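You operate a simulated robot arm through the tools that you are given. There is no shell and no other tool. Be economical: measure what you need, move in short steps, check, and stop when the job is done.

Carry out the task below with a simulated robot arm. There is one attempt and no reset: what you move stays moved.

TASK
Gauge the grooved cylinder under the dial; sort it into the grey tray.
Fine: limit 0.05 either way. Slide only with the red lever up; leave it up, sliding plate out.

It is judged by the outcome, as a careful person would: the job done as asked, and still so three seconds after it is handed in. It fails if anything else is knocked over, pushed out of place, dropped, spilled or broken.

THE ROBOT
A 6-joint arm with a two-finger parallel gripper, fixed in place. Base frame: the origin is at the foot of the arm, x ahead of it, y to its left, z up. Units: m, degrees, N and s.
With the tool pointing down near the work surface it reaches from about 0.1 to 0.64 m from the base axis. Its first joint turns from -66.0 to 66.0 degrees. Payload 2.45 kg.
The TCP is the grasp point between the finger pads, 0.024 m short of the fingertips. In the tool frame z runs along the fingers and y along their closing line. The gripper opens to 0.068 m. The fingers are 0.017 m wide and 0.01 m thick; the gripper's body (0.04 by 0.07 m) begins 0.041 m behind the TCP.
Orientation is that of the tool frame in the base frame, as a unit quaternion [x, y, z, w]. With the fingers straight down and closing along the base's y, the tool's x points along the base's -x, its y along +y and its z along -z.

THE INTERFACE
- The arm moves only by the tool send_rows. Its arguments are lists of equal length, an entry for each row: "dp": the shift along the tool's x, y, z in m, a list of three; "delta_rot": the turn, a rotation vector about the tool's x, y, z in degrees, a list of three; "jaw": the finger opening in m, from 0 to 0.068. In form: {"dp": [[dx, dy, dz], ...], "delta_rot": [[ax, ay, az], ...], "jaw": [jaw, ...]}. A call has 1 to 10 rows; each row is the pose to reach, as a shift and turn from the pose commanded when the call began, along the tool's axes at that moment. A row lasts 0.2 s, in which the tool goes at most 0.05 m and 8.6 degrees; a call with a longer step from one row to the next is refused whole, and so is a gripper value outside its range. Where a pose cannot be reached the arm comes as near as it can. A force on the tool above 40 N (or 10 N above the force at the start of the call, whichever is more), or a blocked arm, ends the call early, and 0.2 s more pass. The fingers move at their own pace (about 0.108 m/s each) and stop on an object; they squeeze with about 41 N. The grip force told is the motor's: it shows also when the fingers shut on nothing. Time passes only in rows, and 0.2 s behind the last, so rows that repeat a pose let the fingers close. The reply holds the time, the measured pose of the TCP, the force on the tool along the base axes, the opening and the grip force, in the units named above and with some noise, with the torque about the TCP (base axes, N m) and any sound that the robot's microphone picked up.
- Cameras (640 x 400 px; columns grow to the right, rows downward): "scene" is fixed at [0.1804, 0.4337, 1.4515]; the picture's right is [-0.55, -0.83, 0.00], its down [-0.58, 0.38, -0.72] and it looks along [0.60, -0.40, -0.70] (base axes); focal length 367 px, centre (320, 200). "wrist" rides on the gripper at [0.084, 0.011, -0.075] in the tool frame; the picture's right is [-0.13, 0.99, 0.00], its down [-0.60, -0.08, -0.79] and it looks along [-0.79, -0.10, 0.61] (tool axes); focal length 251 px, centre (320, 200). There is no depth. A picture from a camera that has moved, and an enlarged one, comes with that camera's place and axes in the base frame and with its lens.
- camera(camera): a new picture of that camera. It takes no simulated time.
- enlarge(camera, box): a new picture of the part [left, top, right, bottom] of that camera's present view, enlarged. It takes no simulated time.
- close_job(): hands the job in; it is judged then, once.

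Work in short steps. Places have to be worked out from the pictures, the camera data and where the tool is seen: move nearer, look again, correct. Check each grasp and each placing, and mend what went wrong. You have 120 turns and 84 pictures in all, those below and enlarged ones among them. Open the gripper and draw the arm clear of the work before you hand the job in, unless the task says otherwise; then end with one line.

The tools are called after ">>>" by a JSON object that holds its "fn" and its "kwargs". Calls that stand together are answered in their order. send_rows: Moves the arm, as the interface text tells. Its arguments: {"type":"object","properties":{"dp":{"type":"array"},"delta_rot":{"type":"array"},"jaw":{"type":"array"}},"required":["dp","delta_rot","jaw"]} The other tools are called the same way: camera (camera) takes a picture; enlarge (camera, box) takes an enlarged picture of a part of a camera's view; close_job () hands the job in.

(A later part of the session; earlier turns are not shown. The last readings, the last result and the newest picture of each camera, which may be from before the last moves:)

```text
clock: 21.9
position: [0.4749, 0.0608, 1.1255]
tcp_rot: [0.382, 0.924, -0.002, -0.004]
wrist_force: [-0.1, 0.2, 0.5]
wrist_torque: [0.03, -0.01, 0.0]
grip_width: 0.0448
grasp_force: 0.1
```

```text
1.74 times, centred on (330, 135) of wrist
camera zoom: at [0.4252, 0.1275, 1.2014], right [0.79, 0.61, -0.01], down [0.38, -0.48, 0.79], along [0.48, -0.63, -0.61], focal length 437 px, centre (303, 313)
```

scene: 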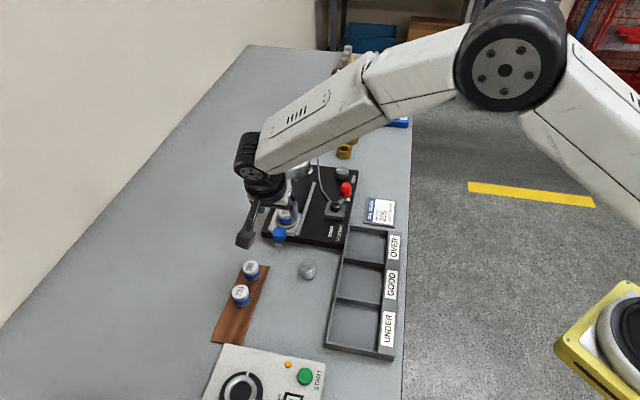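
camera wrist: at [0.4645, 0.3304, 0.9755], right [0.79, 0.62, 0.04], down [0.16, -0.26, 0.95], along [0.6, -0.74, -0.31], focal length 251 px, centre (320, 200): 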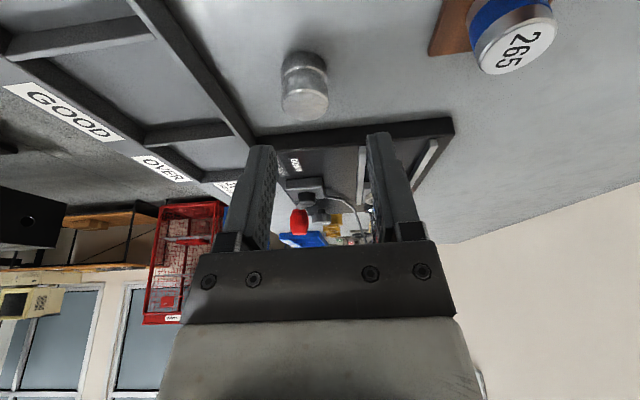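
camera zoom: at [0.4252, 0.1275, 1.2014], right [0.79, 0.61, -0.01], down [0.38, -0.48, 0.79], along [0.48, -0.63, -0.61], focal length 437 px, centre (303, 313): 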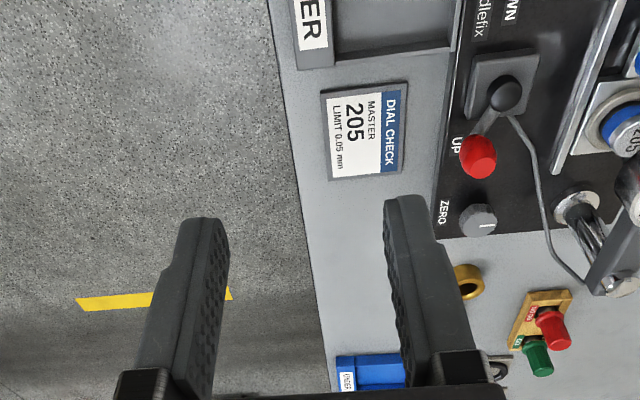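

The master sits under the plunger tip. Next is the lever: pivot about (0.628, 0.096, 0.885), red knob about (0.641, 0.058, 0.90). I move nearer to see how it swings.

>>> {"fn": "send_rows", "kwargs": {"dp": [[-0.006, 0.027, 0.036], [-0.012, 0.055, 0.072], [-0.018, 0.083, 0.109], [-0.025, 0.11, 0.13], [-0.025, 0.11, 0.135]], "delta_rot": [[0, 0, 0], [0, 0, 0], [0, 0, 0], [0, 0, 0], [0, 0, 0]], "jaw": [0.068, 0.068, 0.068, 0.068, 0.068]}}

>>> {"fn": "camera", "kwargs": {"camera": "wrist"}}

```text
clock: 23.1
position: [0.5723, 0.1177, 0.9901]
tcp_rot: [0.383, 0.924, -0.001, -0.002]
wrist_force: [0.4, -0.4, 0.1]
wrist_torque: [0.02, -0.02, 0.01]
grip_width: 0.068
grasp_force: 0.0
```

```text
39 pictures are left
camera wrist: at [0.5225, 0.1846, 1.0664], right [0.79, 0.61, 0.0], down [0.38, -0.48, 0.79], along [0.48, -0.63, -0.61], focal length 251 px, centre (320, 200)
```

wrist: 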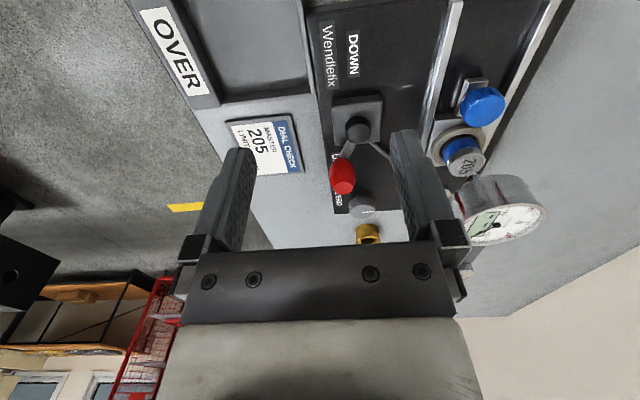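

>>> {"fn": "enlarge", "kwargs": {"camera": "wrist", "box": [290, 30, 410, 220]}}

>>> {"fn": "enlarge", "kwargs": {"camera": "scene", "box": [320, 165, 370, 225]}}

```text
2.11 times, centred on (350, 125) of wrist
camera zoom: at [0.5225, 0.1846, 1.0664], right [0.79, 0.61, 0.0], down [0.38, -0.48, 0.79], along [0.48, -0.63, -0.61], focal length 529 px, centre (257, 358)
```

zoom: 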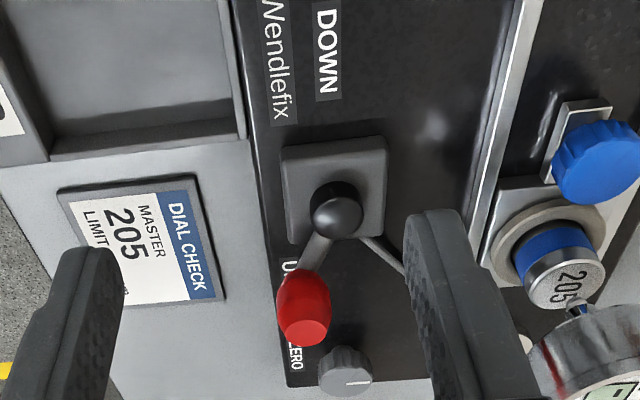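

```text
6.67 times, centred on (345, 195) of scene
camera zoom: at [0.1804, 0.4337, 1.4515], right [-0.55, -0.83, 0.0], down [-0.58, 0.38, -0.72], along [0.6, -0.4, -0.7], focal length 2449 px, centre (153, 233)
```

zoom: 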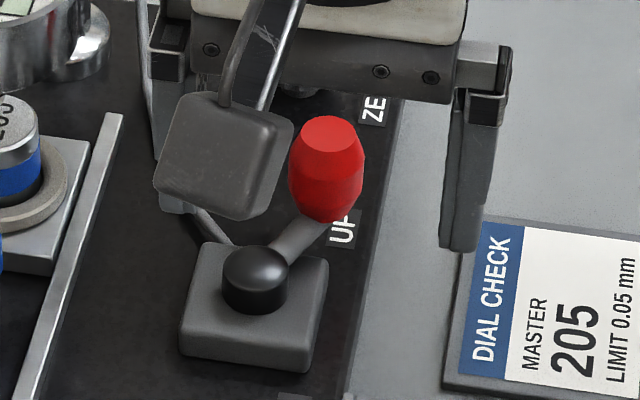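

The lever turns about a vertical axis with an upright red knob. I'll push it round with closed fingers: first go beside the knob on its far side, still above, and check.

>>> {"fn": "send_rows", "kwargs": {"dp": [[-0.035, 0.012, 0], [-0.07, 0.024, 0], [-0.104, 0.036, 0.01], [-0.104, 0.036, 0.03], [-0.104, 0.036, 0.045]], "delta_rot": [[0, 0, 0], [0, 0, 0], [0, 0, 0], [0, 0, 0], [0, 0, 0]], "jaw": [0.04, 0.0, 0.0, 0.0, 0.0]}}

>>> {"fn": "camera", "kwargs": {"camera": "wrist"}}

>>> {"fn": "enlarge", "kwargs": {"camera": "scene", "box": [300, 145, 380, 225]}}

```text
clock: 24.3
position: [0.6707, 0.0693, 0.9446]
tcp_rot: [0.383, 0.924, 0.0, -0.001]
wrist_force: [1.1, 0.9, -0.8]
wrist_torque: [-0.02, 0.01, 0.0]
grip_width: 0.0
grasp_force: 23.6
```

```text
36 pictures are left
camera wrist: at [0.6206, 0.1361, 1.0212], right [0.79, 0.61, 0.0], down [0.38, -0.48, 0.79], along [0.48, -0.63, -0.61], focal length 251 px, centre (320, 200)
```

wrist: 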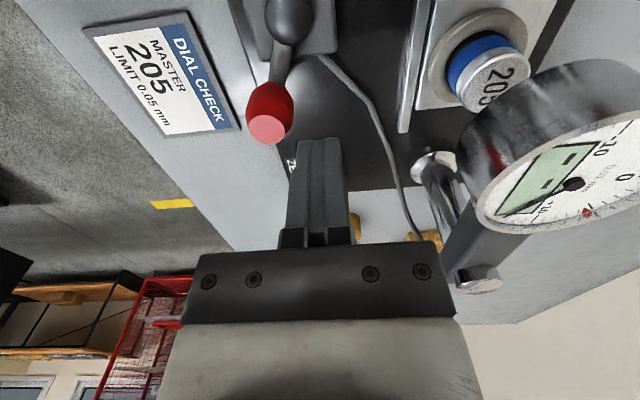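

```text
5.00 times, centred on (340, 185) of scene
camera zoom: at [0.1804, 0.4337, 1.4515], right [-0.55, -0.83, 0.0], down [-0.58, 0.38, -0.72], along [0.6, -0.4, -0.7], focal length 1837 px, centre (220, 275)
```

zoom: 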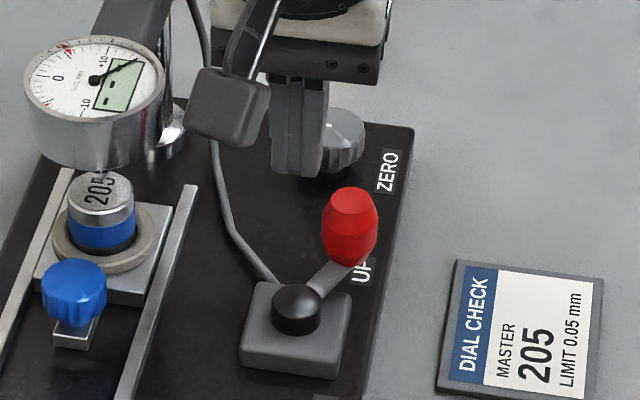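

The fingers are clear of the knob and cable, and the dial stays visible from here. I lower beside the knob and begin pushing it round towards DOWN on the robot's side.

>>> {"fn": "send_rows", "kwargs": {"dp": [[0, 0, 0.02], [0, 0, 0.0345], [-0.0007, -0.0065, 0.0345], [-0.0013, -0.0124, 0.0345], [0, -0.019, 0.0345], [0.0011, -0.0245, 0.0345]], "delta_rot": [[0, 0, 0], [0, 0, 0], [0, 0, 0], [0, 0, 0], [0, 0, 0], [0, 0, 0]], "jaw": [0, 0, 0, 0, 0, 0]}}

>>> {"fn": "enlarge", "kwargs": {"camera": "scene", "box": [280, 145, 370, 225]}}

```text
clock: 25.7
position: [0.6523, 0.0529, 0.9094]
tcp_rot: [0.383, 0.924, -0.001, -0.003]
wrist_force: [-0.7, 0.2, 0.0]
wrist_torque: [0.02, -0.02, -0.01]
grip_width: 0.0001
grasp_force: 23.5
```

```text
5.00 times, centred on (325, 185) of scene
camera zoom: at [0.1804, 0.4337, 1.4515], right [-0.55, -0.83, 0.0], down [-0.58, 0.38, -0.72], along [0.6, -0.4, -0.7], focal length 1837 px, centre (295, 275)
```

zoom: 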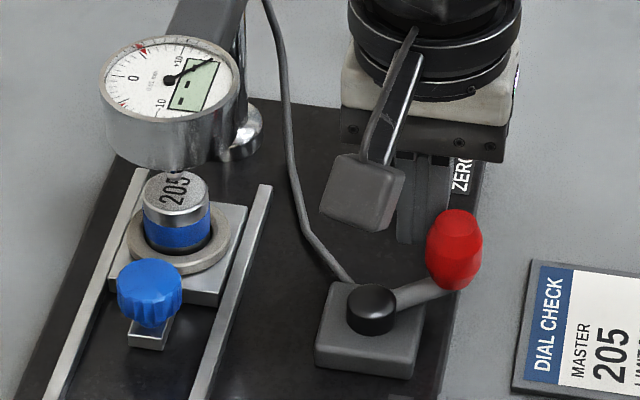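

The lever swings freely. I continue round the circle.

>>> {"fn": "send_rows", "kwargs": {"dp": [[0.0025, -0.0057, 0], [0.0056, -0.0109, 0], [0.0095, -0.0157, 0], [0.0137, -0.0201, 0], [0.0187, -0.0237, 0], [0.0239, -0.0268, 0], [0.0295, -0.029, 0], [0.0355, -0.0307, 0]], "delta_rot": [[0, 0, 0], [0, 0, 0], [0, 0, 0], [0, 0, 0], [0, 0, 0], [0, 0, 0], [0, 0, 0], [0, 0, 0]], "jaw": [0, 0, 0, 0, 0, 0, 0, 0]}}

>>> {"fn": "enlarge", "kwargs": {"camera": "scene", "box": [280, 145, 370, 225]}}

```text
clock: 27.5
position: [0.6044, 0.0588, 0.9103]
tcp_rot: [0.382, 0.924, -0.001, -0.002]
wrist_force: [0.1, 0.3, -0.2]
wrist_torque: [0.02, -0.01, 0.0]
grip_width: 0.0
grasp_force: 23.3
```

```text
5.00 times, centred on (325, 185) of scene
camera zoom: at [0.1804, 0.4337, 1.4516], right [-0.55, -0.83, 0.0], down [-0.58, 0.38, -0.72], along [0.6, -0.4, -0.7], focal length 1837 px, centre (295, 275)
```

zoom: 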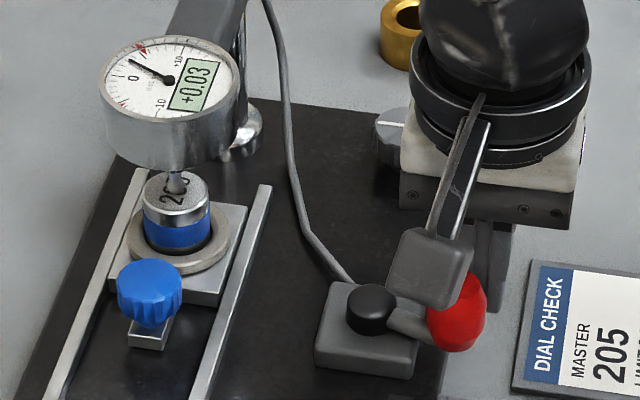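

The dial reads about +0.03 on the 205 master. I push on to be sure the lever is fully down.

>>> {"fn": "send_rows", "kwargs": {"dp": [[0.006, -0.0006, 0], [0.0122, -0.0008, 0], [0.0182, 0.0002, 0], [0.0242, 0.0016, 0], [0.0285, 0.0033, 0], [0.0324, 0.0054, 0]], "delta_rot": [[0, 0, 0], [0, 0, 0], [0, 0, 0], [0, 0, 0], [0, 0, 0], [0, 0, 0]], "jaw": [0, 0, 0, 0, 0, 0]}}

>>> {"fn": "enlarge", "kwargs": {"camera": "scene", "box": [280, 145, 370, 225]}}

```text
clock: 28.9
position: [0.586, 0.0841, 0.9096]
tcp_rot: [0.382, 0.924, -0.001, -0.002]
wrist_force: [0.1, -0.5, 0.1]
wrist_torque: [-0.01, -0.01, -0.04]
grip_width: 0.0
grasp_force: 23.9
```

```text
5.00 times, centred on (325, 185) of scene
camera zoom: at [0.1804, 0.4337, 1.4515], right [-0.55, -0.83, 0.0], down [-0.58, 0.38, -0.72], along [0.6, -0.4, -0.7], focal length 1837 px, centre (295, 275)
```

zoom: 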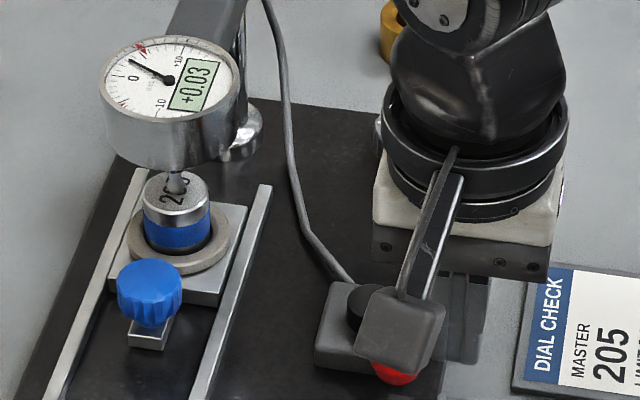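

Steady at +0.03 on the master, so the dial's zero error is +0.03 (part true deviation = reading − 0.03). Now I lift and go to the other side of the lever knob to push it back UP.

>>> {"fn": "send_rows", "kwargs": {"dp": [[0, 0, -0.025], [0, 0, -0.045], [0.011, 0.026, -0.045], [0.022, 0.0516, -0.045]], "delta_rot": [[0, 0, 0], [0, 0, 0], [0, 0, 0], [0, 0, 0]], "jaw": [0, 0, 0, 0]}}

>>> {"fn": "camera", "kwargs": {"camera": "wrist"}}

```text
clock: 29.9
position: [0.6065, 0.1376, 0.9553]
tcp_rot: [0.382, 0.924, -0.002, -0.003]
wrist_force: [0.0, -0.4, -0.6]
wrist_torque: [0.03, -0.01, 0.05]
grip_width: 0.0002
grasp_force: 23.7
```

```text
31 pictures are left
camera wrist: at [0.5563, 0.2043, 1.0319], right [0.79, 0.61, -0.01], down [0.38, -0.48, 0.79], along [0.48, -0.63, -0.61], focal length 251 px, centre (320, 200)
```

wrist: 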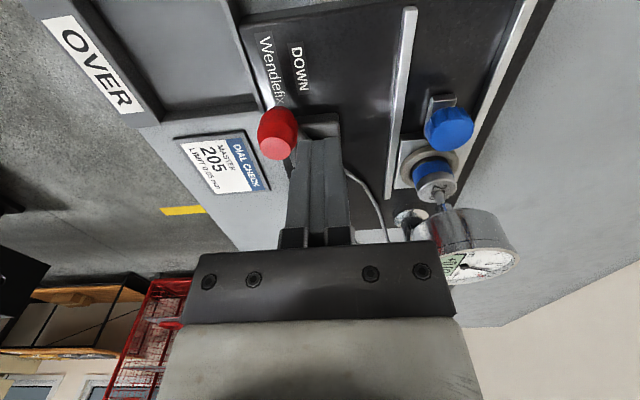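

The knob is at about (0.598, 0.104); my fingers are on its far side with a gap. I lower and push the lever back along the circle.

>>> {"fn": "send_rows", "kwargs": {"dp": [[0, 0, 0.025], [0, 0, 0.045], [-0.0022, -0.0121, 0.045], [-0.0037, -0.024, 0.045], [-0.0083, -0.0351, 0.045], [-0.0156, -0.0446, 0.045], [-0.0252, -0.0519, 0.045], [-0.0363, -0.0565, 0.045], [-0.0481, -0.0581, 0.045], [-0.06, -0.0565, 0.045]], "delta_rot": [[0, 0, 0], [0, 0, 0], [0, 0, 0], [0, 0, 0], [0, 0, 0], [0, 0, 0], [0, 0, 0], [0, 0, 0], [0, 0, 0], [0, 0, 0]], "jaw": [0, 0, 0, 0, 0, 0, 0, 0, 0, 0]}}

>>> {"fn": "send_rows", "kwargs": {"dp": [[-0.0045, 0.0017, 0], [-0.009, 0.0035, 0], [-0.0132, 0.0058, 0]], "delta_rot": [[0, 0, 0], [0, 0, 0], [0, 0, 0]], "jaw": [0, 0, 0]}}

>>> {"fn": "enlarge", "kwargs": {"camera": "scene", "box": [280, 145, 370, 225]}}

```text
clock: 32.1
position: [0.6089, 0.0534, 0.9102]
tcp_rot: [0.383, 0.924, -0.001, -0.003]
wrist_force: [-0.2, -0.8, -0.2]
wrist_torque: [-0.01, 0.04, -0.01]
grip_width: 0.0
grasp_force: 23.7
```

```text
clock: 32.9
position: [0.6237, 0.0484, 0.9098]
tcp_rot: [0.383, 0.924, 0.0, -0.002]
wrist_force: [0.3, -0.3, -1.2]
wrist_torque: [-0.02, -0.03, -0.02]
grip_width: 0.0
grasp_force: 23.7
```

```text
5.00 times, centred on (325, 185) of scene
camera zoom: at [0.1804, 0.4337, 1.4515], right [-0.55, -0.83, 0.0], down [-0.58, 0.38, -0.72], along [0.6, -0.4, -0.7], focal length 1837 px, centre (295, 275)
```

zoom: 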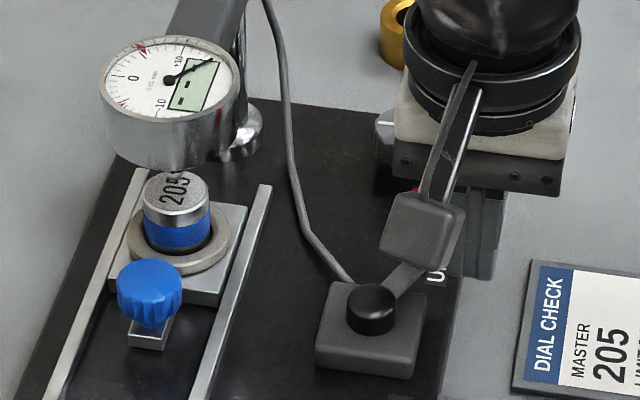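

Lever is up again and the plunger raised. I go back behind the blue knob along the way I left it, tilted 20°, to pull the slide out.

>>> {"fn": "send_rows", "kwargs": {"dp": [[0, 0, -0.045], [0, 0, -0.09], [0.03, 0.03, -0.09], [0.06, 0.06, -0.09], [0.075, 0.095, -0.085], [0.0773, 0.12, -0.08], [0.0773, 0.134, -0.073]], "delta_rot": [[0, 0, 0], [0, 0, 0], [0, 0, 0], [0, -5, 0], [0, -10, 0], [0, -15, 0], [0, -20, 0]], "jaw": [0, 0.02, 0.046, 0.046, 0.046, 0.046, 0.046]}}

>>> {"fn": "camera", "kwargs": {"camera": "wrist"}}

```text
clock: 34.5
position: [0.6656, 0.1987, 0.9821]
tcp_rot: [0.377, 0.91, -0.067, 0.159]
wrist_force: [0.8, -0.9, 0.0]
wrist_torque: [0.0, 0.03, 0.0]
grip_width: 0.0459
grasp_force: 0.1
```

```text
29 pictures are left
camera wrist: at [0.6003, 0.2798, 1.025], right [0.79, 0.62, 0.04], down [0.16, -0.26, 0.95], along [0.6, -0.74, -0.3], focal length 251 px, centre (320, 200)
```

wrist: 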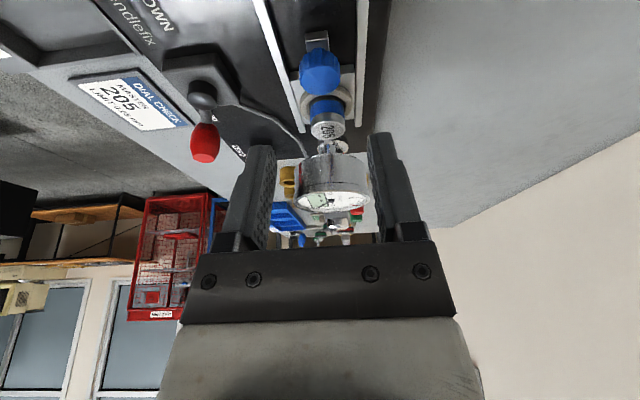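

The knob lies on the tool axis. I go in along the axis and close on it.

>>> {"fn": "send_rows", "kwargs": {"dp": [[0, 0, 0.03], [0, 0, 0.06], [0, 0, 0.08], [0.001, 0, 0.088], [0.001, 0, 0.088], [0.001, 0, 0.088], [0.001, 0, 0.088]], "delta_rot": [[0, 0, 0], [0, 0, 0], [0, 0, 0], [0, 0, 0], [0, 0, 0], [0, 0, 0], [0, 0, 0]], "jaw": [0.046, 0.046, 0.046, 0.046, 0.02, 0.02, 0.02]}}

```text
clock: 36.1
position: [0.6836, 0.1778, 0.8999]
tcp_rot: [0.376, 0.911, -0.067, 0.158]
wrist_force: [6.0, 5.9, -8.7]
wrist_torque: [-0.16, -0.63, 0.03]
grip_width: 0.0277
grasp_force: 42.5
```

Gripped. I pull the slide straight back out in small steps.

>>> {"fn": "send_rows", "kwargs": {"dp": [[0.0098, 0.001, -0.0025], [0.0192, 0.001, -0.0058], [0.0286, 0.001, -0.0092], [0.038, 0.001, -0.0127], [0.0474, 0.001, -0.0161]], "delta_rot": [[0, 0, 0], [0, 0, 0], [0, 0, 0], [0, 0, 0], [0, 0, 0]], "jaw": [0.02, 0.02, 0.02, 0.02, 0.02]}}

```text
clock: 37.3
position: [0.6498, 0.2134, 0.9]
tcp_rot: [0.376, 0.91, -0.066, 0.16]
wrist_force: [1.3, 0.8, 14.2]
wrist_torque: [-0.24, -0.21, -0.23]
grip_width: 0.0276
grasp_force: 41.6
```

>>> {"fn": "send_rows", "kwargs": {"dp": [[0.0088, 0, -0.0052], [0.0182, 0, -0.0086], [0.0258, 0, -0.0113], [0.0305, 0, -0.013], [0.0343, 0, -0.0144]], "delta_rot": [[0, 0, 0], [0, 0, 0], [0, 0, 0], [0, 0, 0], [0, 0, 0]], "jaw": [0.02, 0.02, 0.02, 0.02, 0.02]}}

>>> {"fn": "camera", "kwargs": {"camera": "wrist"}}

```text
clock: 38.5
position: [0.6229, 0.2397, 0.8999]
tcp_rot: [0.375, 0.911, -0.067, 0.158]
wrist_force: [9.2, 10.4, -11.3]
wrist_torque: [0.25, -0.18, 0.18]
grip_width: 0.0278
grasp_force: 42.0
```

```text
28 pictures are left
camera wrist: at [0.5582, 0.3212, 0.9425], right [0.79, 0.62, 0.04], down [0.16, -0.26, 0.95], along [0.6, -0.74, -0.31], focal length 251 px, centre (320, 200)
```

wrist: 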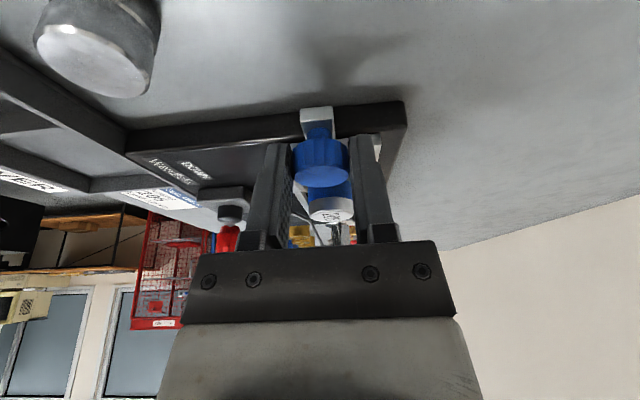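

The slide is fully out again. I release, back off, level the tool and go above the master.

>>> {"fn": "send_rows", "kwargs": {"dp": [[0, 0, 0], [0, 0, 0], [0, 0, -0.03], [0, 0, -0.06], [-0.03, 0, -0.07], [-0.055, 0, -0.065], [-0.0761, 0.001, -0.0522], [-0.0761, 0.001, -0.0522]], "delta_rot": [[0, 0, 0], [0, 0, 0], [0, 0, 0], [0, 0, 0], [0, 7, 0], [0, 14, 0], [0, 20, 0], [0, 20, 0]], "jaw": [0.045, 0.045, 0.045, 0.045, 0.045, 0.045, 0.045, 0.045]}}

>>> {"fn": "camera", "kwargs": {"camera": "wrist"}}

```text
clock: 40.3
position: [0.6612, 0.2016, 0.9768]
tcp_rot: [0.382, 0.924, 0.0, -0.003]
wrist_force: [0.8, -0.2, 0.1]
wrist_torque: [0.01, -0.01, -0.01]
grip_width: 0.0451
grasp_force: 0.1
```

```text
27 pictures are left
camera wrist: at [0.6111, 0.2688, 1.0524], right [0.79, 0.61, 0.0], down [0.38, -0.48, 0.79], along [0.48, -0.63, -0.61], focal length 251 px, centre (320, 200)
```

wrist: 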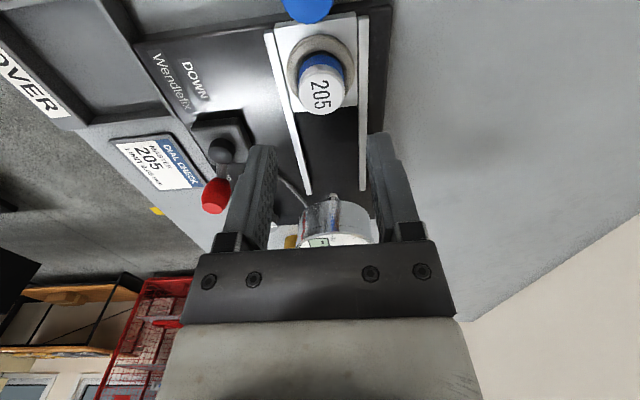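

Aligned with the master. I lower and grasp it.

>>> {"fn": "send_rows", "kwargs": {"dp": [[0, 0, 0.03], [0, 0, 0.055], [0, 0, 0.066], [0, 0, 0.066], [0, 0, 0.066], [0, 0, 0.066], [0, 0, 0.03], [0, 0, 0.0]], "delta_rot": [[0, 0, 0], [0, 0, 0], [0, 0, 0], [0, 0, 0], [0, 0, 0], [0, 0, 0], [0, 0, 0], [0, 0, 0]], "jaw": [0.045, 0.045, 0.045, 0.02, 0.02, 0.02, 0.02, 0.02]}}

>>> {"fn": "camera", "kwargs": {"camera": "wrist"}}

```text
clock: 42.1
position: [0.6605, 0.2014, 0.9763]
tcp_rot: [0.382, 0.924, -0.001, -0.002]
wrist_force: [-0.5, 0.4, -1.9]
wrist_torque: [0.01, -0.04, 0.02]
grip_width: 0.0286
grasp_force: 40.5
```

```text
26 pictures are left
camera wrist: at [0.6106, 0.2684, 1.0527], right [0.79, 0.61, 0.0], down [0.38, -0.48, 0.79], along [0.48, -0.63, -0.61], focal length 251 px, centre (320, 200)
```

wrist: 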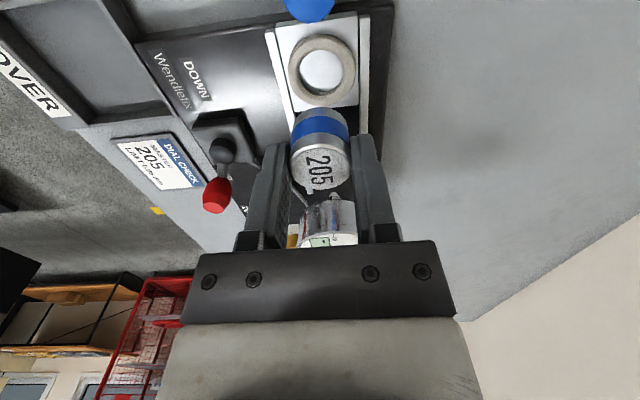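

Master held. I carry it back to above its rack place (0.515, 0.398).

>>> {"fn": "send_rows", "kwargs": {"dp": [[0.035, 0.005, 0], [0.075, 0.011, 0], [0.115, 0.017, 0], [0.155, 0.023, 0], [0.195, 0.029, 0], [0.225, 0.033, 0], [0.2415, 0.0359, 0.01], [0.2415, 0.0359, 0.04], [0.2415, 0.0359, 0.075]], "delta_rot": [[0, 0, 0], [0, 0, 0], [0, 0, 0], [0, 0, 0], [0, 0, 0], [0, 0, 0], [0, 0, 0], [0, 0, 0], [0, 0, 0]], "jaw": [0.02, 0.02, 0.02, 0.02, 0.02, 0.02, 0.02, 0.02, 0.02]}}

>>> {"fn": "camera", "kwargs": {"camera": "wrist"}}

```text
clock: 44.1
position: [0.5147, 0.3989, 0.9016]
tcp_rot: [0.382, 0.924, -0.001, -0.003]
wrist_force: [0.4, -0.3, -2.2]
wrist_torque: [0.05, -0.01, -0.01]
grip_width: 0.0287
grasp_force: 40.7
```

```text
25 pictures are left
camera wrist: at [0.4648, 0.4661, 0.9772], right [0.79, 0.61, 0.0], down [0.38, -0.48, 0.79], along [0.48, -0.63, -0.61], focal length 251 px, centre (320, 200)
```

wrist: 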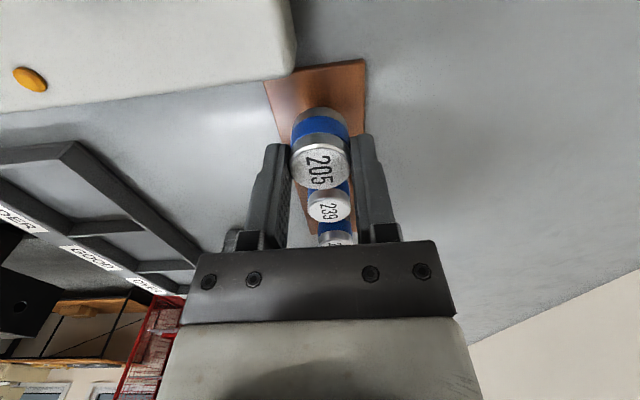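

Over its place. I lower gently to just about rack height.

>>> {"fn": "send_rows", "kwargs": {"dp": [[0, 0, 0.008], [0, 0, 0.014], [0, 0, 0.0165]], "delta_rot": [[0, 0, 0], [0, 0, 0], [0, 0, 0]], "jaw": [0.02, 0.02, 0.02]}}

```text
clock: 44.9
position: [0.5163, 0.3978, 0.8856]
tcp_rot: [0.382, 0.924, -0.001, -0.003]
wrist_force: [-0.5, 0.0, -2.2]
wrist_torque: [0.0, 0.0, -0.01]
grip_width: 0.0289
grasp_force: 41.3
```

Still hanging (no contact force). I lower in 1 mm steps.

>>> {"fn": "send_rows", "kwargs": {"dp": [[0, 0, 0.001], [0, 0, 0.002]], "delta_rot": [[0, 0, 0], [0, 0, 0]], "jaw": [0.02, 0.02]}}

>>> {"fn": "enlarge", "kwargs": {"camera": "scene", "box": [200, 270, 290, 350]}}

```text
clock: 45.5
position: [0.5168, 0.3986, 0.8841]
tcp_rot: [0.383, 0.924, 0.0, -0.002]
wrist_force: [-3.0, -2.6, 8.2]
wrist_torque: [0.01, 0.06, 0.01]
grip_width: 0.0287
grasp_force: 40.8
```

```text
5.00 times, centred on (245, 310) of scene
camera zoom: at [0.1802, 0.4335, 1.4516], right [-0.55, -0.83, 0.0], down [-0.58, 0.38, -0.72], along [0.6, -0.4, -0.7], focal length 1837 px, centre (695, -350)
```

zoom: 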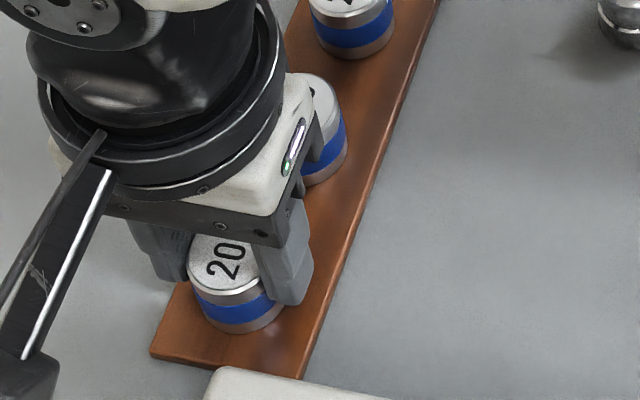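

Standing on the rack. I release, rise and go above the workpiece at about (0.537, 0.223).

>>> {"fn": "send_rows", "kwargs": {"dp": [[0, 0, 0], [0, 0, 0], [0, 0, -0.03], [0, 0, -0.075], [-0.028, -0.022, -0.08], [-0.056, -0.044, -0.08], [-0.084, -0.066, -0.08], [-0.112, -0.088, -0.08], [-0.1386, -0.109, -0.07]], "delta_rot": [[0, 0, 0], [0, 0, 0], [0, 0, 0], [0, 0, 0], [0, 0, 0], [0, 0, 0], [0, 0, 0], [0, 0, 0], [0, 0, 0]], "jaw": [0.045, 0.045, 0.05, 0.055, 0.055, 0.055, 0.055, 0.055, 0.055]}}

>>> {"fn": "camera", "kwargs": {"camera": "wrist"}}

>>> {"fn": "enlarge", "kwargs": {"camera": "scene", "box": [200, 220, 340, 350]}}

```text
clock: 47.5
position: [0.5379, 0.2218, 0.9529]
tcp_rot: [0.382, 0.924, -0.002, -0.003]
wrist_force: [-0.3, -0.8, -0.4]
wrist_torque: [0.01, 0.0, 0.0]
grip_width: 0.0552
grasp_force: 0.1
```

```text
23 pictures are left
camera wrist: at [0.488, 0.2894, 1.0288], right [0.79, 0.61, 0.0], down [0.38, -0.48, 0.79], along [0.48, -0.63, -0.61], focal length 251 px, centre (320, 200)
```

wrist: 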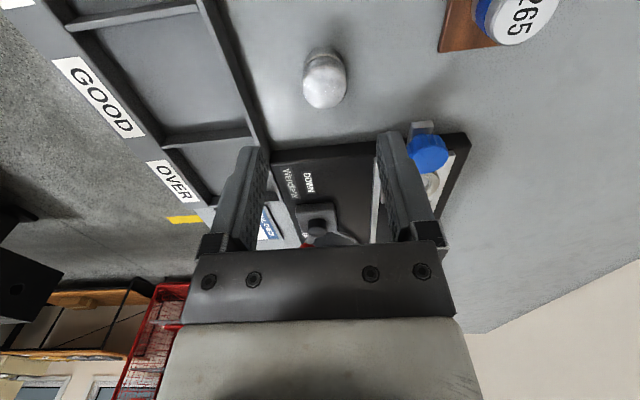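

```text
3.08 times, centred on (270, 285) of scene
camera zoom: at [0.1804, 0.4337, 1.4516], right [-0.55, -0.83, 0.0], down [-0.58, 0.38, -0.72], along [0.6, -0.4, -0.7], focal length 1130 px, centre (474, -62)
```

zoom: 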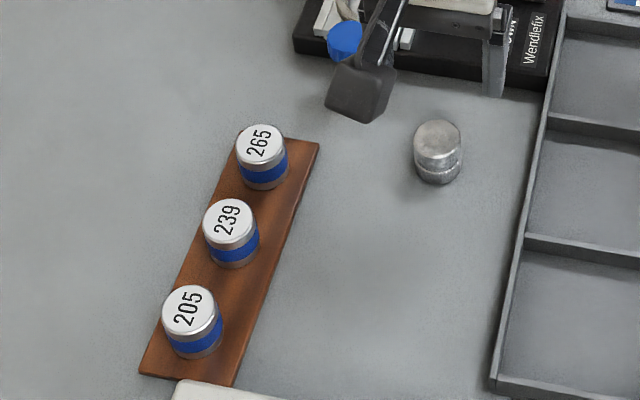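

Master 205 stands back in place. The piece is 3 mm off in +tool y; I correct, lower and grasp it.

>>> {"fn": "send_rows", "kwargs": {"dp": [[0, 0.003, 0.03], [0, 0.003, 0.06], [0, 0.003, 0.076], [0, 0.003, 0.076], [0, 0.003, 0.076], [0, 0.003, 0.076], [0, 0.003, 0.076]], "delta_rot": [[0, 0, 0], [0, 0, 0], [0, 0, 0], [0, 0, 0], [0, 0, 0], [0, 0, 0], [0, 0, 0]], "jaw": [0.055, 0.055, 0.055, 0.02, 0.02, 0.02, 0.02]}}

>>> {"fn": "camera", "kwargs": {"camera": "wrist"}}

```text
clock: 49.1
position: [0.5395, 0.2235, 0.8752]
tcp_rot: [0.383, 0.924, -0.001, -0.002]
wrist_force: [1.0, 0.2, -0.1]
wrist_torque: [-0.01, -0.01, -0.01]
grip_width: 0.0286
grasp_force: 40.8
```

```text
21 pictures are left
camera wrist: at [0.4897, 0.2909, 0.9517], right [0.79, 0.61, 0.0], down [0.38, -0.48, 0.79], along [0.48, -0.63, -0.61], focal length 251 px, centre (320, 200)
```

wrist: 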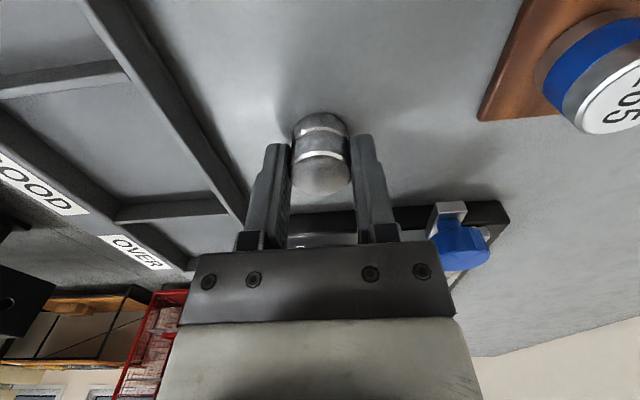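

Firm grip. I lift and carry the piece above the nest, then lower to just over the ring.

>>> {"fn": "send_rows", "kwargs": {"dp": [[0, 0, -0.04], [0, 0, -0.08], [0, 0, -0.1], [-0.025, 0.018, -0.1], [-0.055, 0.038, -0.1], [-0.085, 0.058, -0.1], [-0.1018, 0.0707, -0.09], [-0.1018, 0.0707, -0.06]], "delta_rot": [[0, 0, 0], [0, 0, 0], [0, 0, 0], [0, 0, 0], [0, 0, 0], [0, 0, 0], [0, 0, 0], [0, 0, 0]], "jaw": [0.02, 0.02, 0.02, 0.02, 0.02, 0.02, 0.02, 0.02]}}

>>> {"fn": "camera", "kwargs": {"camera": "wrist"}}

```text
clock: 50.9
position: [0.6607, 0.2029, 0.9365]
tcp_rot: [0.383, 0.924, -0.002, -0.003]
wrist_force: [0.1, 0.1, -0.4]
wrist_torque: [0.0, -0.01, -0.01]
grip_width: 0.0287
grasp_force: 40.7
```

```text
20 pictures are left
camera wrist: at [0.611, 0.2701, 1.0133], right [0.79, 0.61, 0.0], down [0.38, -0.48, 0.79], along [0.48, -0.63, -0.61], focal length 251 px, centre (320, 200)
```

wrist: 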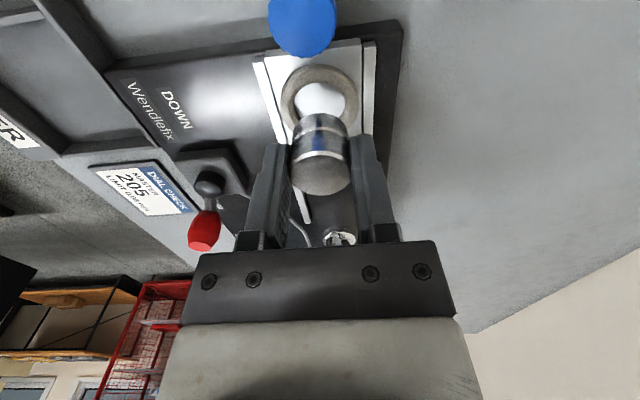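

Ring is centred under the piece. I lower slowly into it.

>>> {"fn": "send_rows", "kwargs": {"dp": [[0, 0, 0.012], [0, 0, 0.02], [0, 0, 0.024], [0, 0, 0.0265]], "delta_rot": [[0, 0, 0], [0, 0, 0], [0, 0, 0], [0, 0, 0]], "jaw": [0.02, 0.02, 0.02, 0.02]}}

>>> {"fn": "enlarge", "kwargs": {"camera": "scene", "box": [265, 190, 315, 230]}}

```text
clock: 51.9
position: [0.6615, 0.2029, 0.9118]
tcp_rot: [0.383, 0.924, -0.002, -0.001]
wrist_force: [-7.1, -5.3, 14.8]
wrist_torque: [-0.03, 0.07, 0.02]
grip_width: 0.0286
grasp_force: 41.3
```

```text
10.00 times, centred on (290, 210) of scene
camera zoom: at [0.1799, 0.4334, 1.4517], right [-0.55, -0.83, 0.0], down [-0.58, 0.38, -0.72], along [0.6, -0.4, -0.7], focal length 3674 px, centre (620, 100)
```

zoom: 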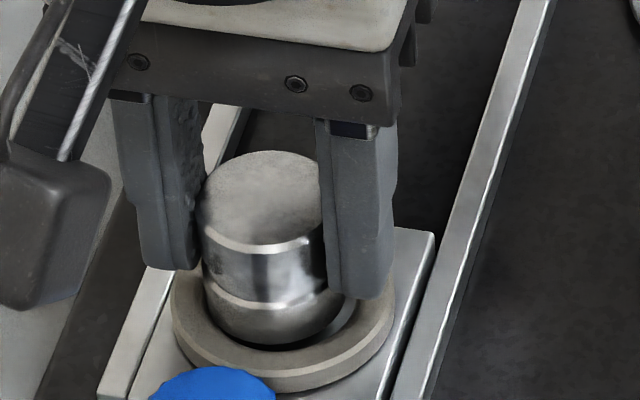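

Contact with the nest floor. I release and back up a little, then check the seating.

>>> {"fn": "send_rows", "kwargs": {"dp": [[0, 0, -0.001], [0, 0, -0.001], [0, 0, -0.02], [0, 0, -0.05]], "delta_rot": [[0, 0, 0], [0, 0, 0], [0, 0, 0], [0, 0, 0]], "jaw": [0.042, 0.042, 0.045, 0.045]}}

>>> {"fn": "camera", "kwargs": {"camera": "wrist"}}

```text
clock: 52.9
position: [0.6592, 0.2034, 0.9583]
tcp_rot: [0.382, 0.924, 0.0, -0.002]
wrist_force: [-0.3, 0.0, -0.3]
wrist_torque: [-0.01, -0.05, -0.01]
grip_width: 0.0453
grasp_force: 0.0
```

```text
18 pictures are left
camera wrist: at [0.61, 0.2709, 1.0355], right [0.79, 0.61, 0.0], down [0.38, -0.48, 0.79], along [0.48, -0.63, -0.61], focal length 251 px, centre (320, 200)
```

wrist: 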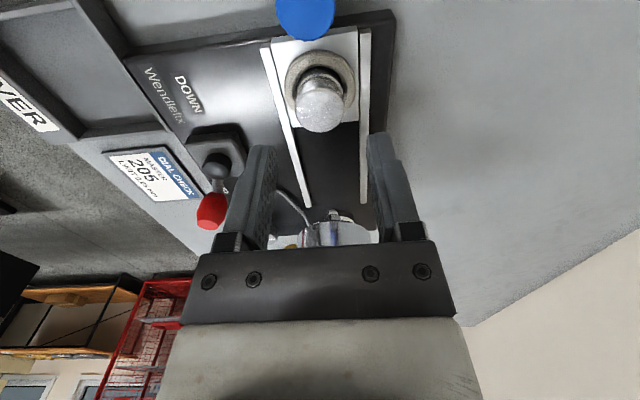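

Seated. I go back to the blue knob, tilting 20° as before.

>>> {"fn": "send_rows", "kwargs": {"dp": [[0, 0, -0.02], [0.03, 0, -0.02], [0.055, 0, -0.012], [0.073, 0, -0.004], [0.073, 0, -0.004]], "delta_rot": [[0, 0, 0], [0, -6, 0], [0, -13, 0], [0, -20, 0], [0, -20, 0]], "jaw": [0.046, 0.046, 0.046, 0.046, 0.046]}}

```text
clock: 54.1
position: [0.6094, 0.2562, 0.9632]
tcp_rot: [0.376, 0.91, -0.067, 0.159]
wrist_force: [0.5, 0.8, 0.2]
wrist_torque: [0.03, -0.01, 0.01]
grip_width: 0.0459
grasp_force: 0.0
```

>>> {"fn": "send_rows", "kwargs": {"dp": [[0, -0.001, 0.025], [0, -0.001, 0.05], [0, -0.001, 0.0692], [0, -0.001, 0.0692], [0, -0.001, 0.0692], [0, -0.001, 0.0692]], "delta_rot": [[0, 0, 0], [0, 0, 0], [0, 0, 0], [0, 0, 0], [0, 0, 0], [0, 0, 0]], "jaw": [0.046, 0.046, 0.046, 0.02, 0.02, 0.02]}}

>>> {"fn": "camera", "kwargs": {"camera": "wrist"}}

```text
clock: 55.5
position: [0.625, 0.2387, 0.8978]
tcp_rot: [0.377, 0.91, -0.068, 0.159]
wrist_force: [-2.0, -2.1, -1.1]
wrist_torque: [-0.02, -0.48, 0.04]
grip_width: 0.028
grasp_force: 42.0
```

```text
17 pictures are left
camera wrist: at [0.561, 0.3186, 0.9414], right [0.79, 0.62, 0.04], down [0.16, -0.26, 0.95], along [0.6, -0.74, -0.31], focal length 251 px, centre (320, 200)
```

wrist: 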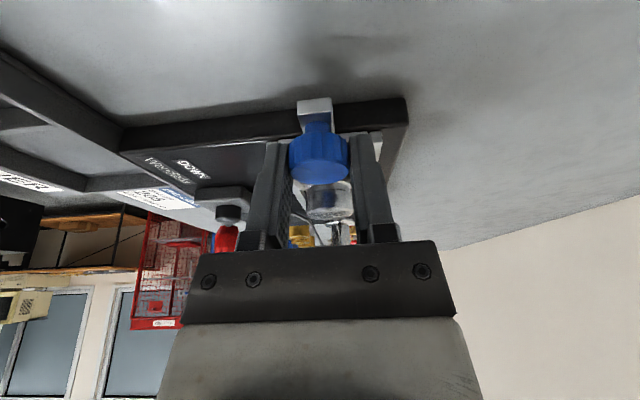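

Knob gripped, lever up. I slide in, in two stages as before.

>>> {"fn": "send_rows", "kwargs": {"dp": [[-0.0094, 0, 0.0034], [-0.0188, -0.0004, 0.0065], [-0.0282, -0.0008, 0.0098], [-0.0376, -0.001, 0.013], [-0.047, -0.001, 0.0163]], "delta_rot": [[0, 0, 0], [0, 0, 0], [0, 0, 0], [0, 0, 0], [0, 0, 0]], "jaw": [0.02, 0.02, 0.02, 0.02, 0.02]}}

```text
clock: 56.7
position: [0.6587, 0.2032, 0.8975]
tcp_rot: [0.375, 0.911, -0.067, 0.157]
wrist_force: [10.9, 11.2, -22.0]
wrist_torque: [0.38, -0.19, 0.2]
grip_width: 0.0275
grasp_force: 41.9
```

Forces built up (tool slightly high and to −y). I ease that and continue.

>>> {"fn": "send_rows", "kwargs": {"dp": [[0.0008, 0.0015, 0.0026], [-0.0086, 0.0015, 0.006], [-0.018, 0.0015, 0.0094], [-0.0254, 0.0015, 0.012]], "delta_rot": [[0, 0, 0], [0, 0, 0], [0, 0, 0], [0, 0, 0]], "jaw": [0.02, 0.02, 0.02, 0.02]}}

```text
clock: 57.7
position: [0.6811, 0.1815, 0.8981]
tcp_rot: [0.377, 0.91, -0.068, 0.159]
wrist_force: [-6.5, -6.2, 13.8]
wrist_torque: [0.09, 0.14, -0.22]
grip_width: 0.0278
grasp_force: 42.3
```

>>> {"fn": "send_rows", "kwargs": {"dp": [[-0.0048, -0.0008, -0.0002], [-0.0085, -0.0008, 0.0012], [-0.0104, -0.0008, 0.002]], "delta_rot": [[0, 0, 0], [0, 0, 0], [0, 0, 0]], "jaw": [0.02, 0.02, 0.02]}}

```text
clock: 58.5
position: [0.6851, 0.1758, 0.8984]
tcp_rot: [0.376, 0.911, -0.068, 0.158]
wrist_force: [-15.3, 5.0, 7.6]
wrist_torque: [-0.89, -1.63, -0.03]
grip_width: 0.0276
grasp_force: 42.2
```

Slide at its stop, same place as before. I release and go back to the lever side.

>>> {"fn": "send_rows", "kwargs": {"dp": [[0, 0, 0], [0, 0, 0], [0, 0, -0.03], [0, 0, -0.06], [0, 0, -0.09], [-0.02, -0.033, -0.095], [-0.037, -0.066, -0.093], [-0.052, -0.097, -0.087], [-0.0676, -0.128, -0.0834]], "delta_rot": [[0, 0, 0], [0, 0, 0], [0, 0, 0], [0, 0, 0], [0, 0, 0], [0, 5, 0], [0, 10, 0], [0, 15, 0], [0, 20, 0]], "jaw": [0.046, 0.046, 0.046, 0.046, 0.046, 0.02, 0, 0, 0]}}

>>> {"fn": "enlarge", "kwargs": {"camera": "scene", "box": [280, 145, 370, 225]}}

```text
clock: 60.5
position: [0.6208, 0.0601, 0.9996]
tcp_rot: [0.382, 0.924, -0.001, -0.002]
wrist_force: [-0.8, 0.6, 0.1]
wrist_torque: [-0.03, -0.03, -0.02]
grip_width: 0.0
grasp_force: 23.3
```

```text
5.00 times, centred on (325, 185) of scene
camera zoom: at [0.1804, 0.4337, 1.4516], right [-0.55, -0.83, 0.0], down [-0.58, 0.38, -0.72], along [0.6, -0.4, -0.7], focal length 1837 px, centre (295, 275)
```

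zoom: 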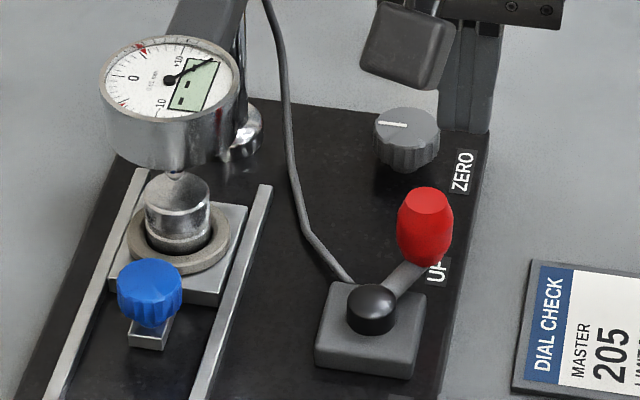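

Piece in place under the plunger. I lower beside the lever knob and push it DOWN along the same path.

>>> {"fn": "send_rows", "kwargs": {"dp": [[-0.0145, 0.021, 0], [-0.0288, 0.0421, 0.02], [-0.0288, 0.0421, 0.06], [-0.0288, 0.0421, 0.0896], [-0.0301, 0.0297, 0.0896], [-0.0277, 0.0176, 0.0896], [-0.0221, 0.0067, 0.0896], [-0.014, -0.0025, 0.0896], [-0.0038, -0.0092, 0.0896], [0.0078, -0.0131, 0.0896]], "delta_rot": [[0, 0, 0], [0, 0, 0], [0, 0, 0], [0, 0, 0], [0, 0, 0], [0, 0, 0], [0, 0, 0], [0, 0, 0], [0, 0, 0], [0, 0, 0]], "jaw": [0, 0, 0, 0, 0, 0, 0, 0, 0, 0]}}

>>> {"fn": "send_rows", "kwargs": {"dp": [[0.006, -0.0006, 0], [0.0122, -0.0008, 0], [0.0182, 0.0002, 0], [0.0242, 0.0016, 0], [0.0285, 0.0033, 0], [0.0324, 0.0054, 0]], "delta_rot": [[0, 0, 0], [0, 0, 0], [0, 0, 0], [0, 0, 0], [0, 0, 0], [0, 0, 0]], "jaw": [0, 0, 0, 0, 0, 0]}}

>>> {"fn": "enlarge", "kwargs": {"camera": "scene", "box": [280, 150, 320, 200]}}

```text
clock: 62.7
position: [0.6063, 0.0558, 0.9113]
tcp_rot: [0.382, 0.924, -0.001, -0.003]
wrist_force: [0.0, -0.3, 0.6]
wrist_torque: [0.01, 0.0, 0.02]
grip_width: 0.0002
grasp_force: 23.7
```

```text
clock: 64.1
position: [0.5874, 0.0817, 0.9094]
tcp_rot: [0.382, 0.924, 0.0, -0.003]
wrist_force: [0.5, 0.3, 0.2]
wrist_torque: [0.0, 0.0, -0.01]
grip_width: 0.0
grasp_force: 23.6
```

```text
8.00 times, centred on (300, 175) of scene
camera zoom: at [0.1804, 0.4337, 1.4515], right [-0.55, -0.83, 0.0], down [-0.58, 0.38, -0.72], along [0.6, -0.4, -0.7], focal length 2939 px, centre (480, 400)
```

zoom: 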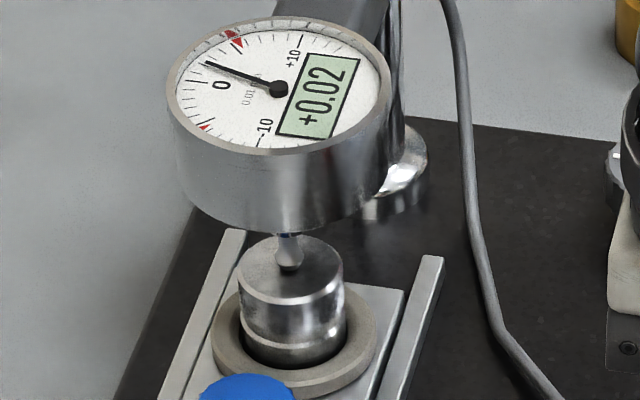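

The piece reads +0.02, i.e. −0.01 against the master: GOOD. Now I bring the lever back UP by the same path as before.

>>> {"fn": "send_rows", "kwargs": {"dp": [[0, 0, -0.025], [0, 0, -0.045], [0.011, 0.026, -0.045], [0.023, 0.0525, -0.045], [0.023, 0.0525, -0.025], [0.023, 0.0525, 0]], "delta_rot": [[0, 0, 0], [0, 0, 0], [0, 0, 0], [0, 0, 0], [0, 0, 0], [0, 0, 0]], "jaw": [0, 0, 0, 0, 0, 0]}}

>>> {"fn": "send_rows", "kwargs": {"dp": [[-0.0022, -0.0121, 0], [-0.0037, -0.024, 0], [-0.0083, -0.0351, 0], [-0.0156, -0.0446, 0], [-0.0252, -0.0519, 0], [-0.0363, -0.0565, 0], [-0.0481, -0.0581, 0], [-0.06, -0.0565, 0], [-0.069, -0.053, 0], [-0.0732, -0.0507, 0]], "delta_rot": [[0, 0, 0], [0, 0, 0], [0, 0, 0], [0, 0, 0], [0, 0, 0], [0, 0, 0], [0, 0, 0], [0, 0, 0], [0, 0, 0], [0, 0, 0]], "jaw": [0, 0, 0, 0, 0, 0, 0, 0, 0, 0]}}

>>> {"fn": "enlarge", "kwargs": {"camera": "scene", "box": [280, 145, 370, 225]}}

```text
clock: 65.5
position: [0.6091, 0.1371, 0.9093]
tcp_rot: [0.383, 0.924, -0.001, -0.003]
wrist_force: [-0.4, -0.4, 0.2]
wrist_torque: [0.0, 0.03, 0.01]
grip_width: 0.0
grasp_force: 23.6
```

```text
clock: 67.7
position: [0.6231, 0.0483, 0.9088]
tcp_rot: [0.383, 0.924, -0.002, -0.002]
wrist_force: [-2.6, -0.2, 0.8]
wrist_torque: [-0.02, -0.03, 0.01]
grip_width: 0.0
grasp_force: 23.9
```

```text
5.00 times, centred on (325, 185) of scene
camera zoom: at [0.1803, 0.4337, 1.4516], right [-0.55, -0.83, 0.0], down [-0.58, 0.38, -0.72], along [0.6, -0.4, -0.7], focal length 1837 px, centre (295, 275)
```

zoom: 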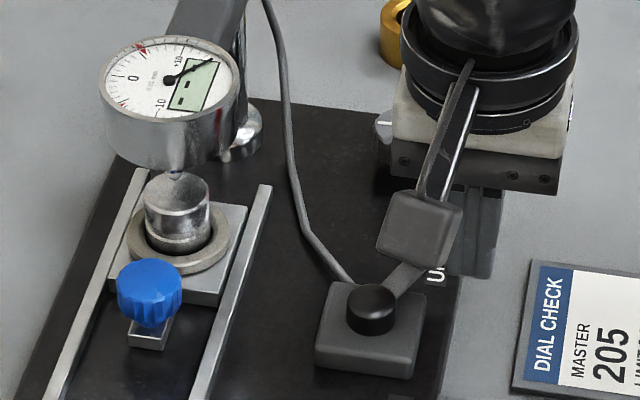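

Lever is up. Same route to the blue knob.

>>> {"fn": "send_rows", "kwargs": {"dp": [[0, 0, -0.045], [0, 0, -0.09], [0.03, 0.03, -0.09], [0.06, 0.06, -0.09], [0.075, 0.095, -0.085], [0.0773, 0.12, -0.08], [0.0773, 0.134, -0.073]], "delta_rot": [[0, 0, 0], [0, 0, 0], [0, 0, 0], [0, -5, 0], [0, -10, 0], [0, -15, 0], [0, -20, 0]], "jaw": [0, 0.02, 0.046, 0.046, 0.046, 0.046, 0.046]}}

>>> {"fn": "camera", "kwargs": {"camera": "wrist"}}

```text
clock: 69.3
position: [0.6654, 0.1968, 0.9836]
tcp_rot: [0.377, 0.91, -0.068, 0.159]
wrist_force: [0.9, -1.5, 0.3]
wrist_torque: [-0.05, -0.04, 0.0]
grip_width: 0.0461
grasp_force: 0.0
```

```text
13 pictures are left
camera wrist: at [0.601, 0.2794, 1.0258], right [0.79, 0.62, 0.04], down [0.16, -0.26, 0.95], along [0.6, -0.74, -0.3], focal length 251 px, centre (320, 200)
```

wrist: 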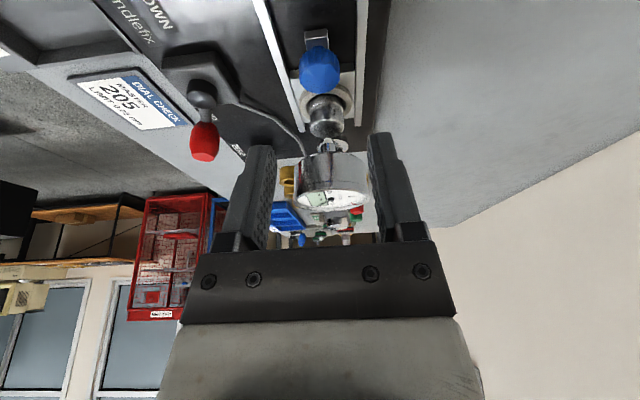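

Same alignment as before; I grip the knob.

>>> {"fn": "send_rows", "kwargs": {"dp": [[0, 0, 0.03], [0, 0, 0.06], [0, 0, 0.08], [0.001, 0, 0.088], [0.001, 0, 0.089], [0.001, 0, 0.089], [0.001, 0, 0.089]], "delta_rot": [[0, 0, 0], [0, 0, 0], [0, 0, 0], [0, 0, 0], [0, 0, 0], [0, 0, 0], [0, 0, 0]], "jaw": [0.046, 0.046, 0.046, 0.046, 0.02, 0.02, 0.02]}}

>>> {"fn": "send_rows", "kwargs": {"dp": [[0.0098, 0.001, -0.0028], [0.0192, 0.001, -0.0062], [0.0286, 0.001, -0.0099], [0.038, 0.001, -0.0137], [0.0474, 0.001, -0.0173]], "delta_rot": [[0, 0, 0], [0, 0, 0], [0, 0, 0], [0, 0, 0], [0, 0, 0]], "jaw": [0.02, 0.02, 0.02, 0.02, 0.02]}}

```text
clock: 70.9
position: [0.6843, 0.1776, 0.8984]
tcp_rot: [0.377, 0.91, -0.069, 0.158]
wrist_force: [-12.1, -3.0, 6.3]
wrist_torque: [-0.15, 0.03, -0.08]
grip_width: 0.0275
grasp_force: 42.2
```

```text
clock: 72.1
position: [0.6507, 0.2132, 0.8991]
tcp_rot: [0.376, 0.91, -0.068, 0.157]
wrist_force: [-11.5, -11.1, 7.0]
wrist_torque: [-0.52, -0.2, -0.01]
grip_width: 0.0276
grasp_force: 42.3
```

Sliding out; I ease 2 mm in −tool y and finish the pull.

>>> {"fn": "send_rows", "kwargs": {"dp": [[0.009, -0.0015, -0.0045], [0.0184, -0.0015, -0.0079], [0.026, -0.0015, -0.0106], [0.0307, -0.0015, -0.0123], [0.035, -0.0015, -0.0139]], "delta_rot": [[0, 0, 0], [0, 0, 0], [0, 0, 0], [0, 0, 0], [0, 0, 0]], "jaw": [0.02, 0.02, 0.02, 0.02, 0.02]}}

```text
clock: 73.3
position: [0.6235, 0.2396, 0.8982]
tcp_rot: [0.376, 0.91, -0.068, 0.158]
wrist_force: [2.6, 3.1, -11.7]
wrist_torque: [0.67, 0.31, 0.11]
grip_width: 0.0277
grasp_force: 42.7
```

The slide is fully out (same place as before). I release, back off, level, and go above the piece.

>>> {"fn": "send_rows", "kwargs": {"dp": [[0, 0, 0], [0, 0, 0], [0, 0, -0.03], [0, 0, -0.06], [-0.03, 0, -0.07], [-0.055, 0, -0.065], [-0.0755, 0.0008, -0.0522], [-0.0755, 0.0008, -0.0522]], "delta_rot": [[0, 0, 0], [0, 0, 0], [0, 0, 0], [0, 0, 0], [0, 7, 0], [0, 14, 0], [0, 20, 0], [0, 20, 0]], "jaw": [0.045, 0.045, 0.045, 0.045, 0.045, 0.045, 0.045, 0.045]}}

>>> {"fn": "camera", "kwargs": {"camera": "wrist"}}

```text
clock: 75.1
position: [0.6627, 0.2022, 0.9743]
tcp_rot: [0.382, 0.924, 0.0, -0.003]
wrist_force: [0.2, -0.2, -0.6]
wrist_torque: [-0.02, 0.01, 0.0]
grip_width: 0.0448
grasp_force: 0.0
```

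```text
12 pictures are left
camera wrist: at [0.6125, 0.2694, 1.0503], right [0.79, 0.61, 0.0], down [0.38, -0.48, 0.79], along [0.48, -0.63, -0.61], focal length 251 px, centre (320, 200)
```

wrist: 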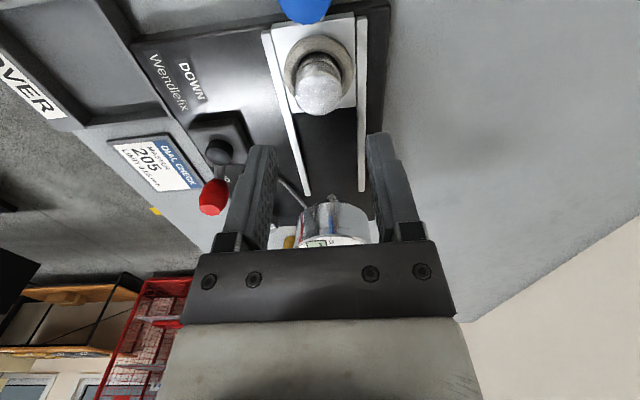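

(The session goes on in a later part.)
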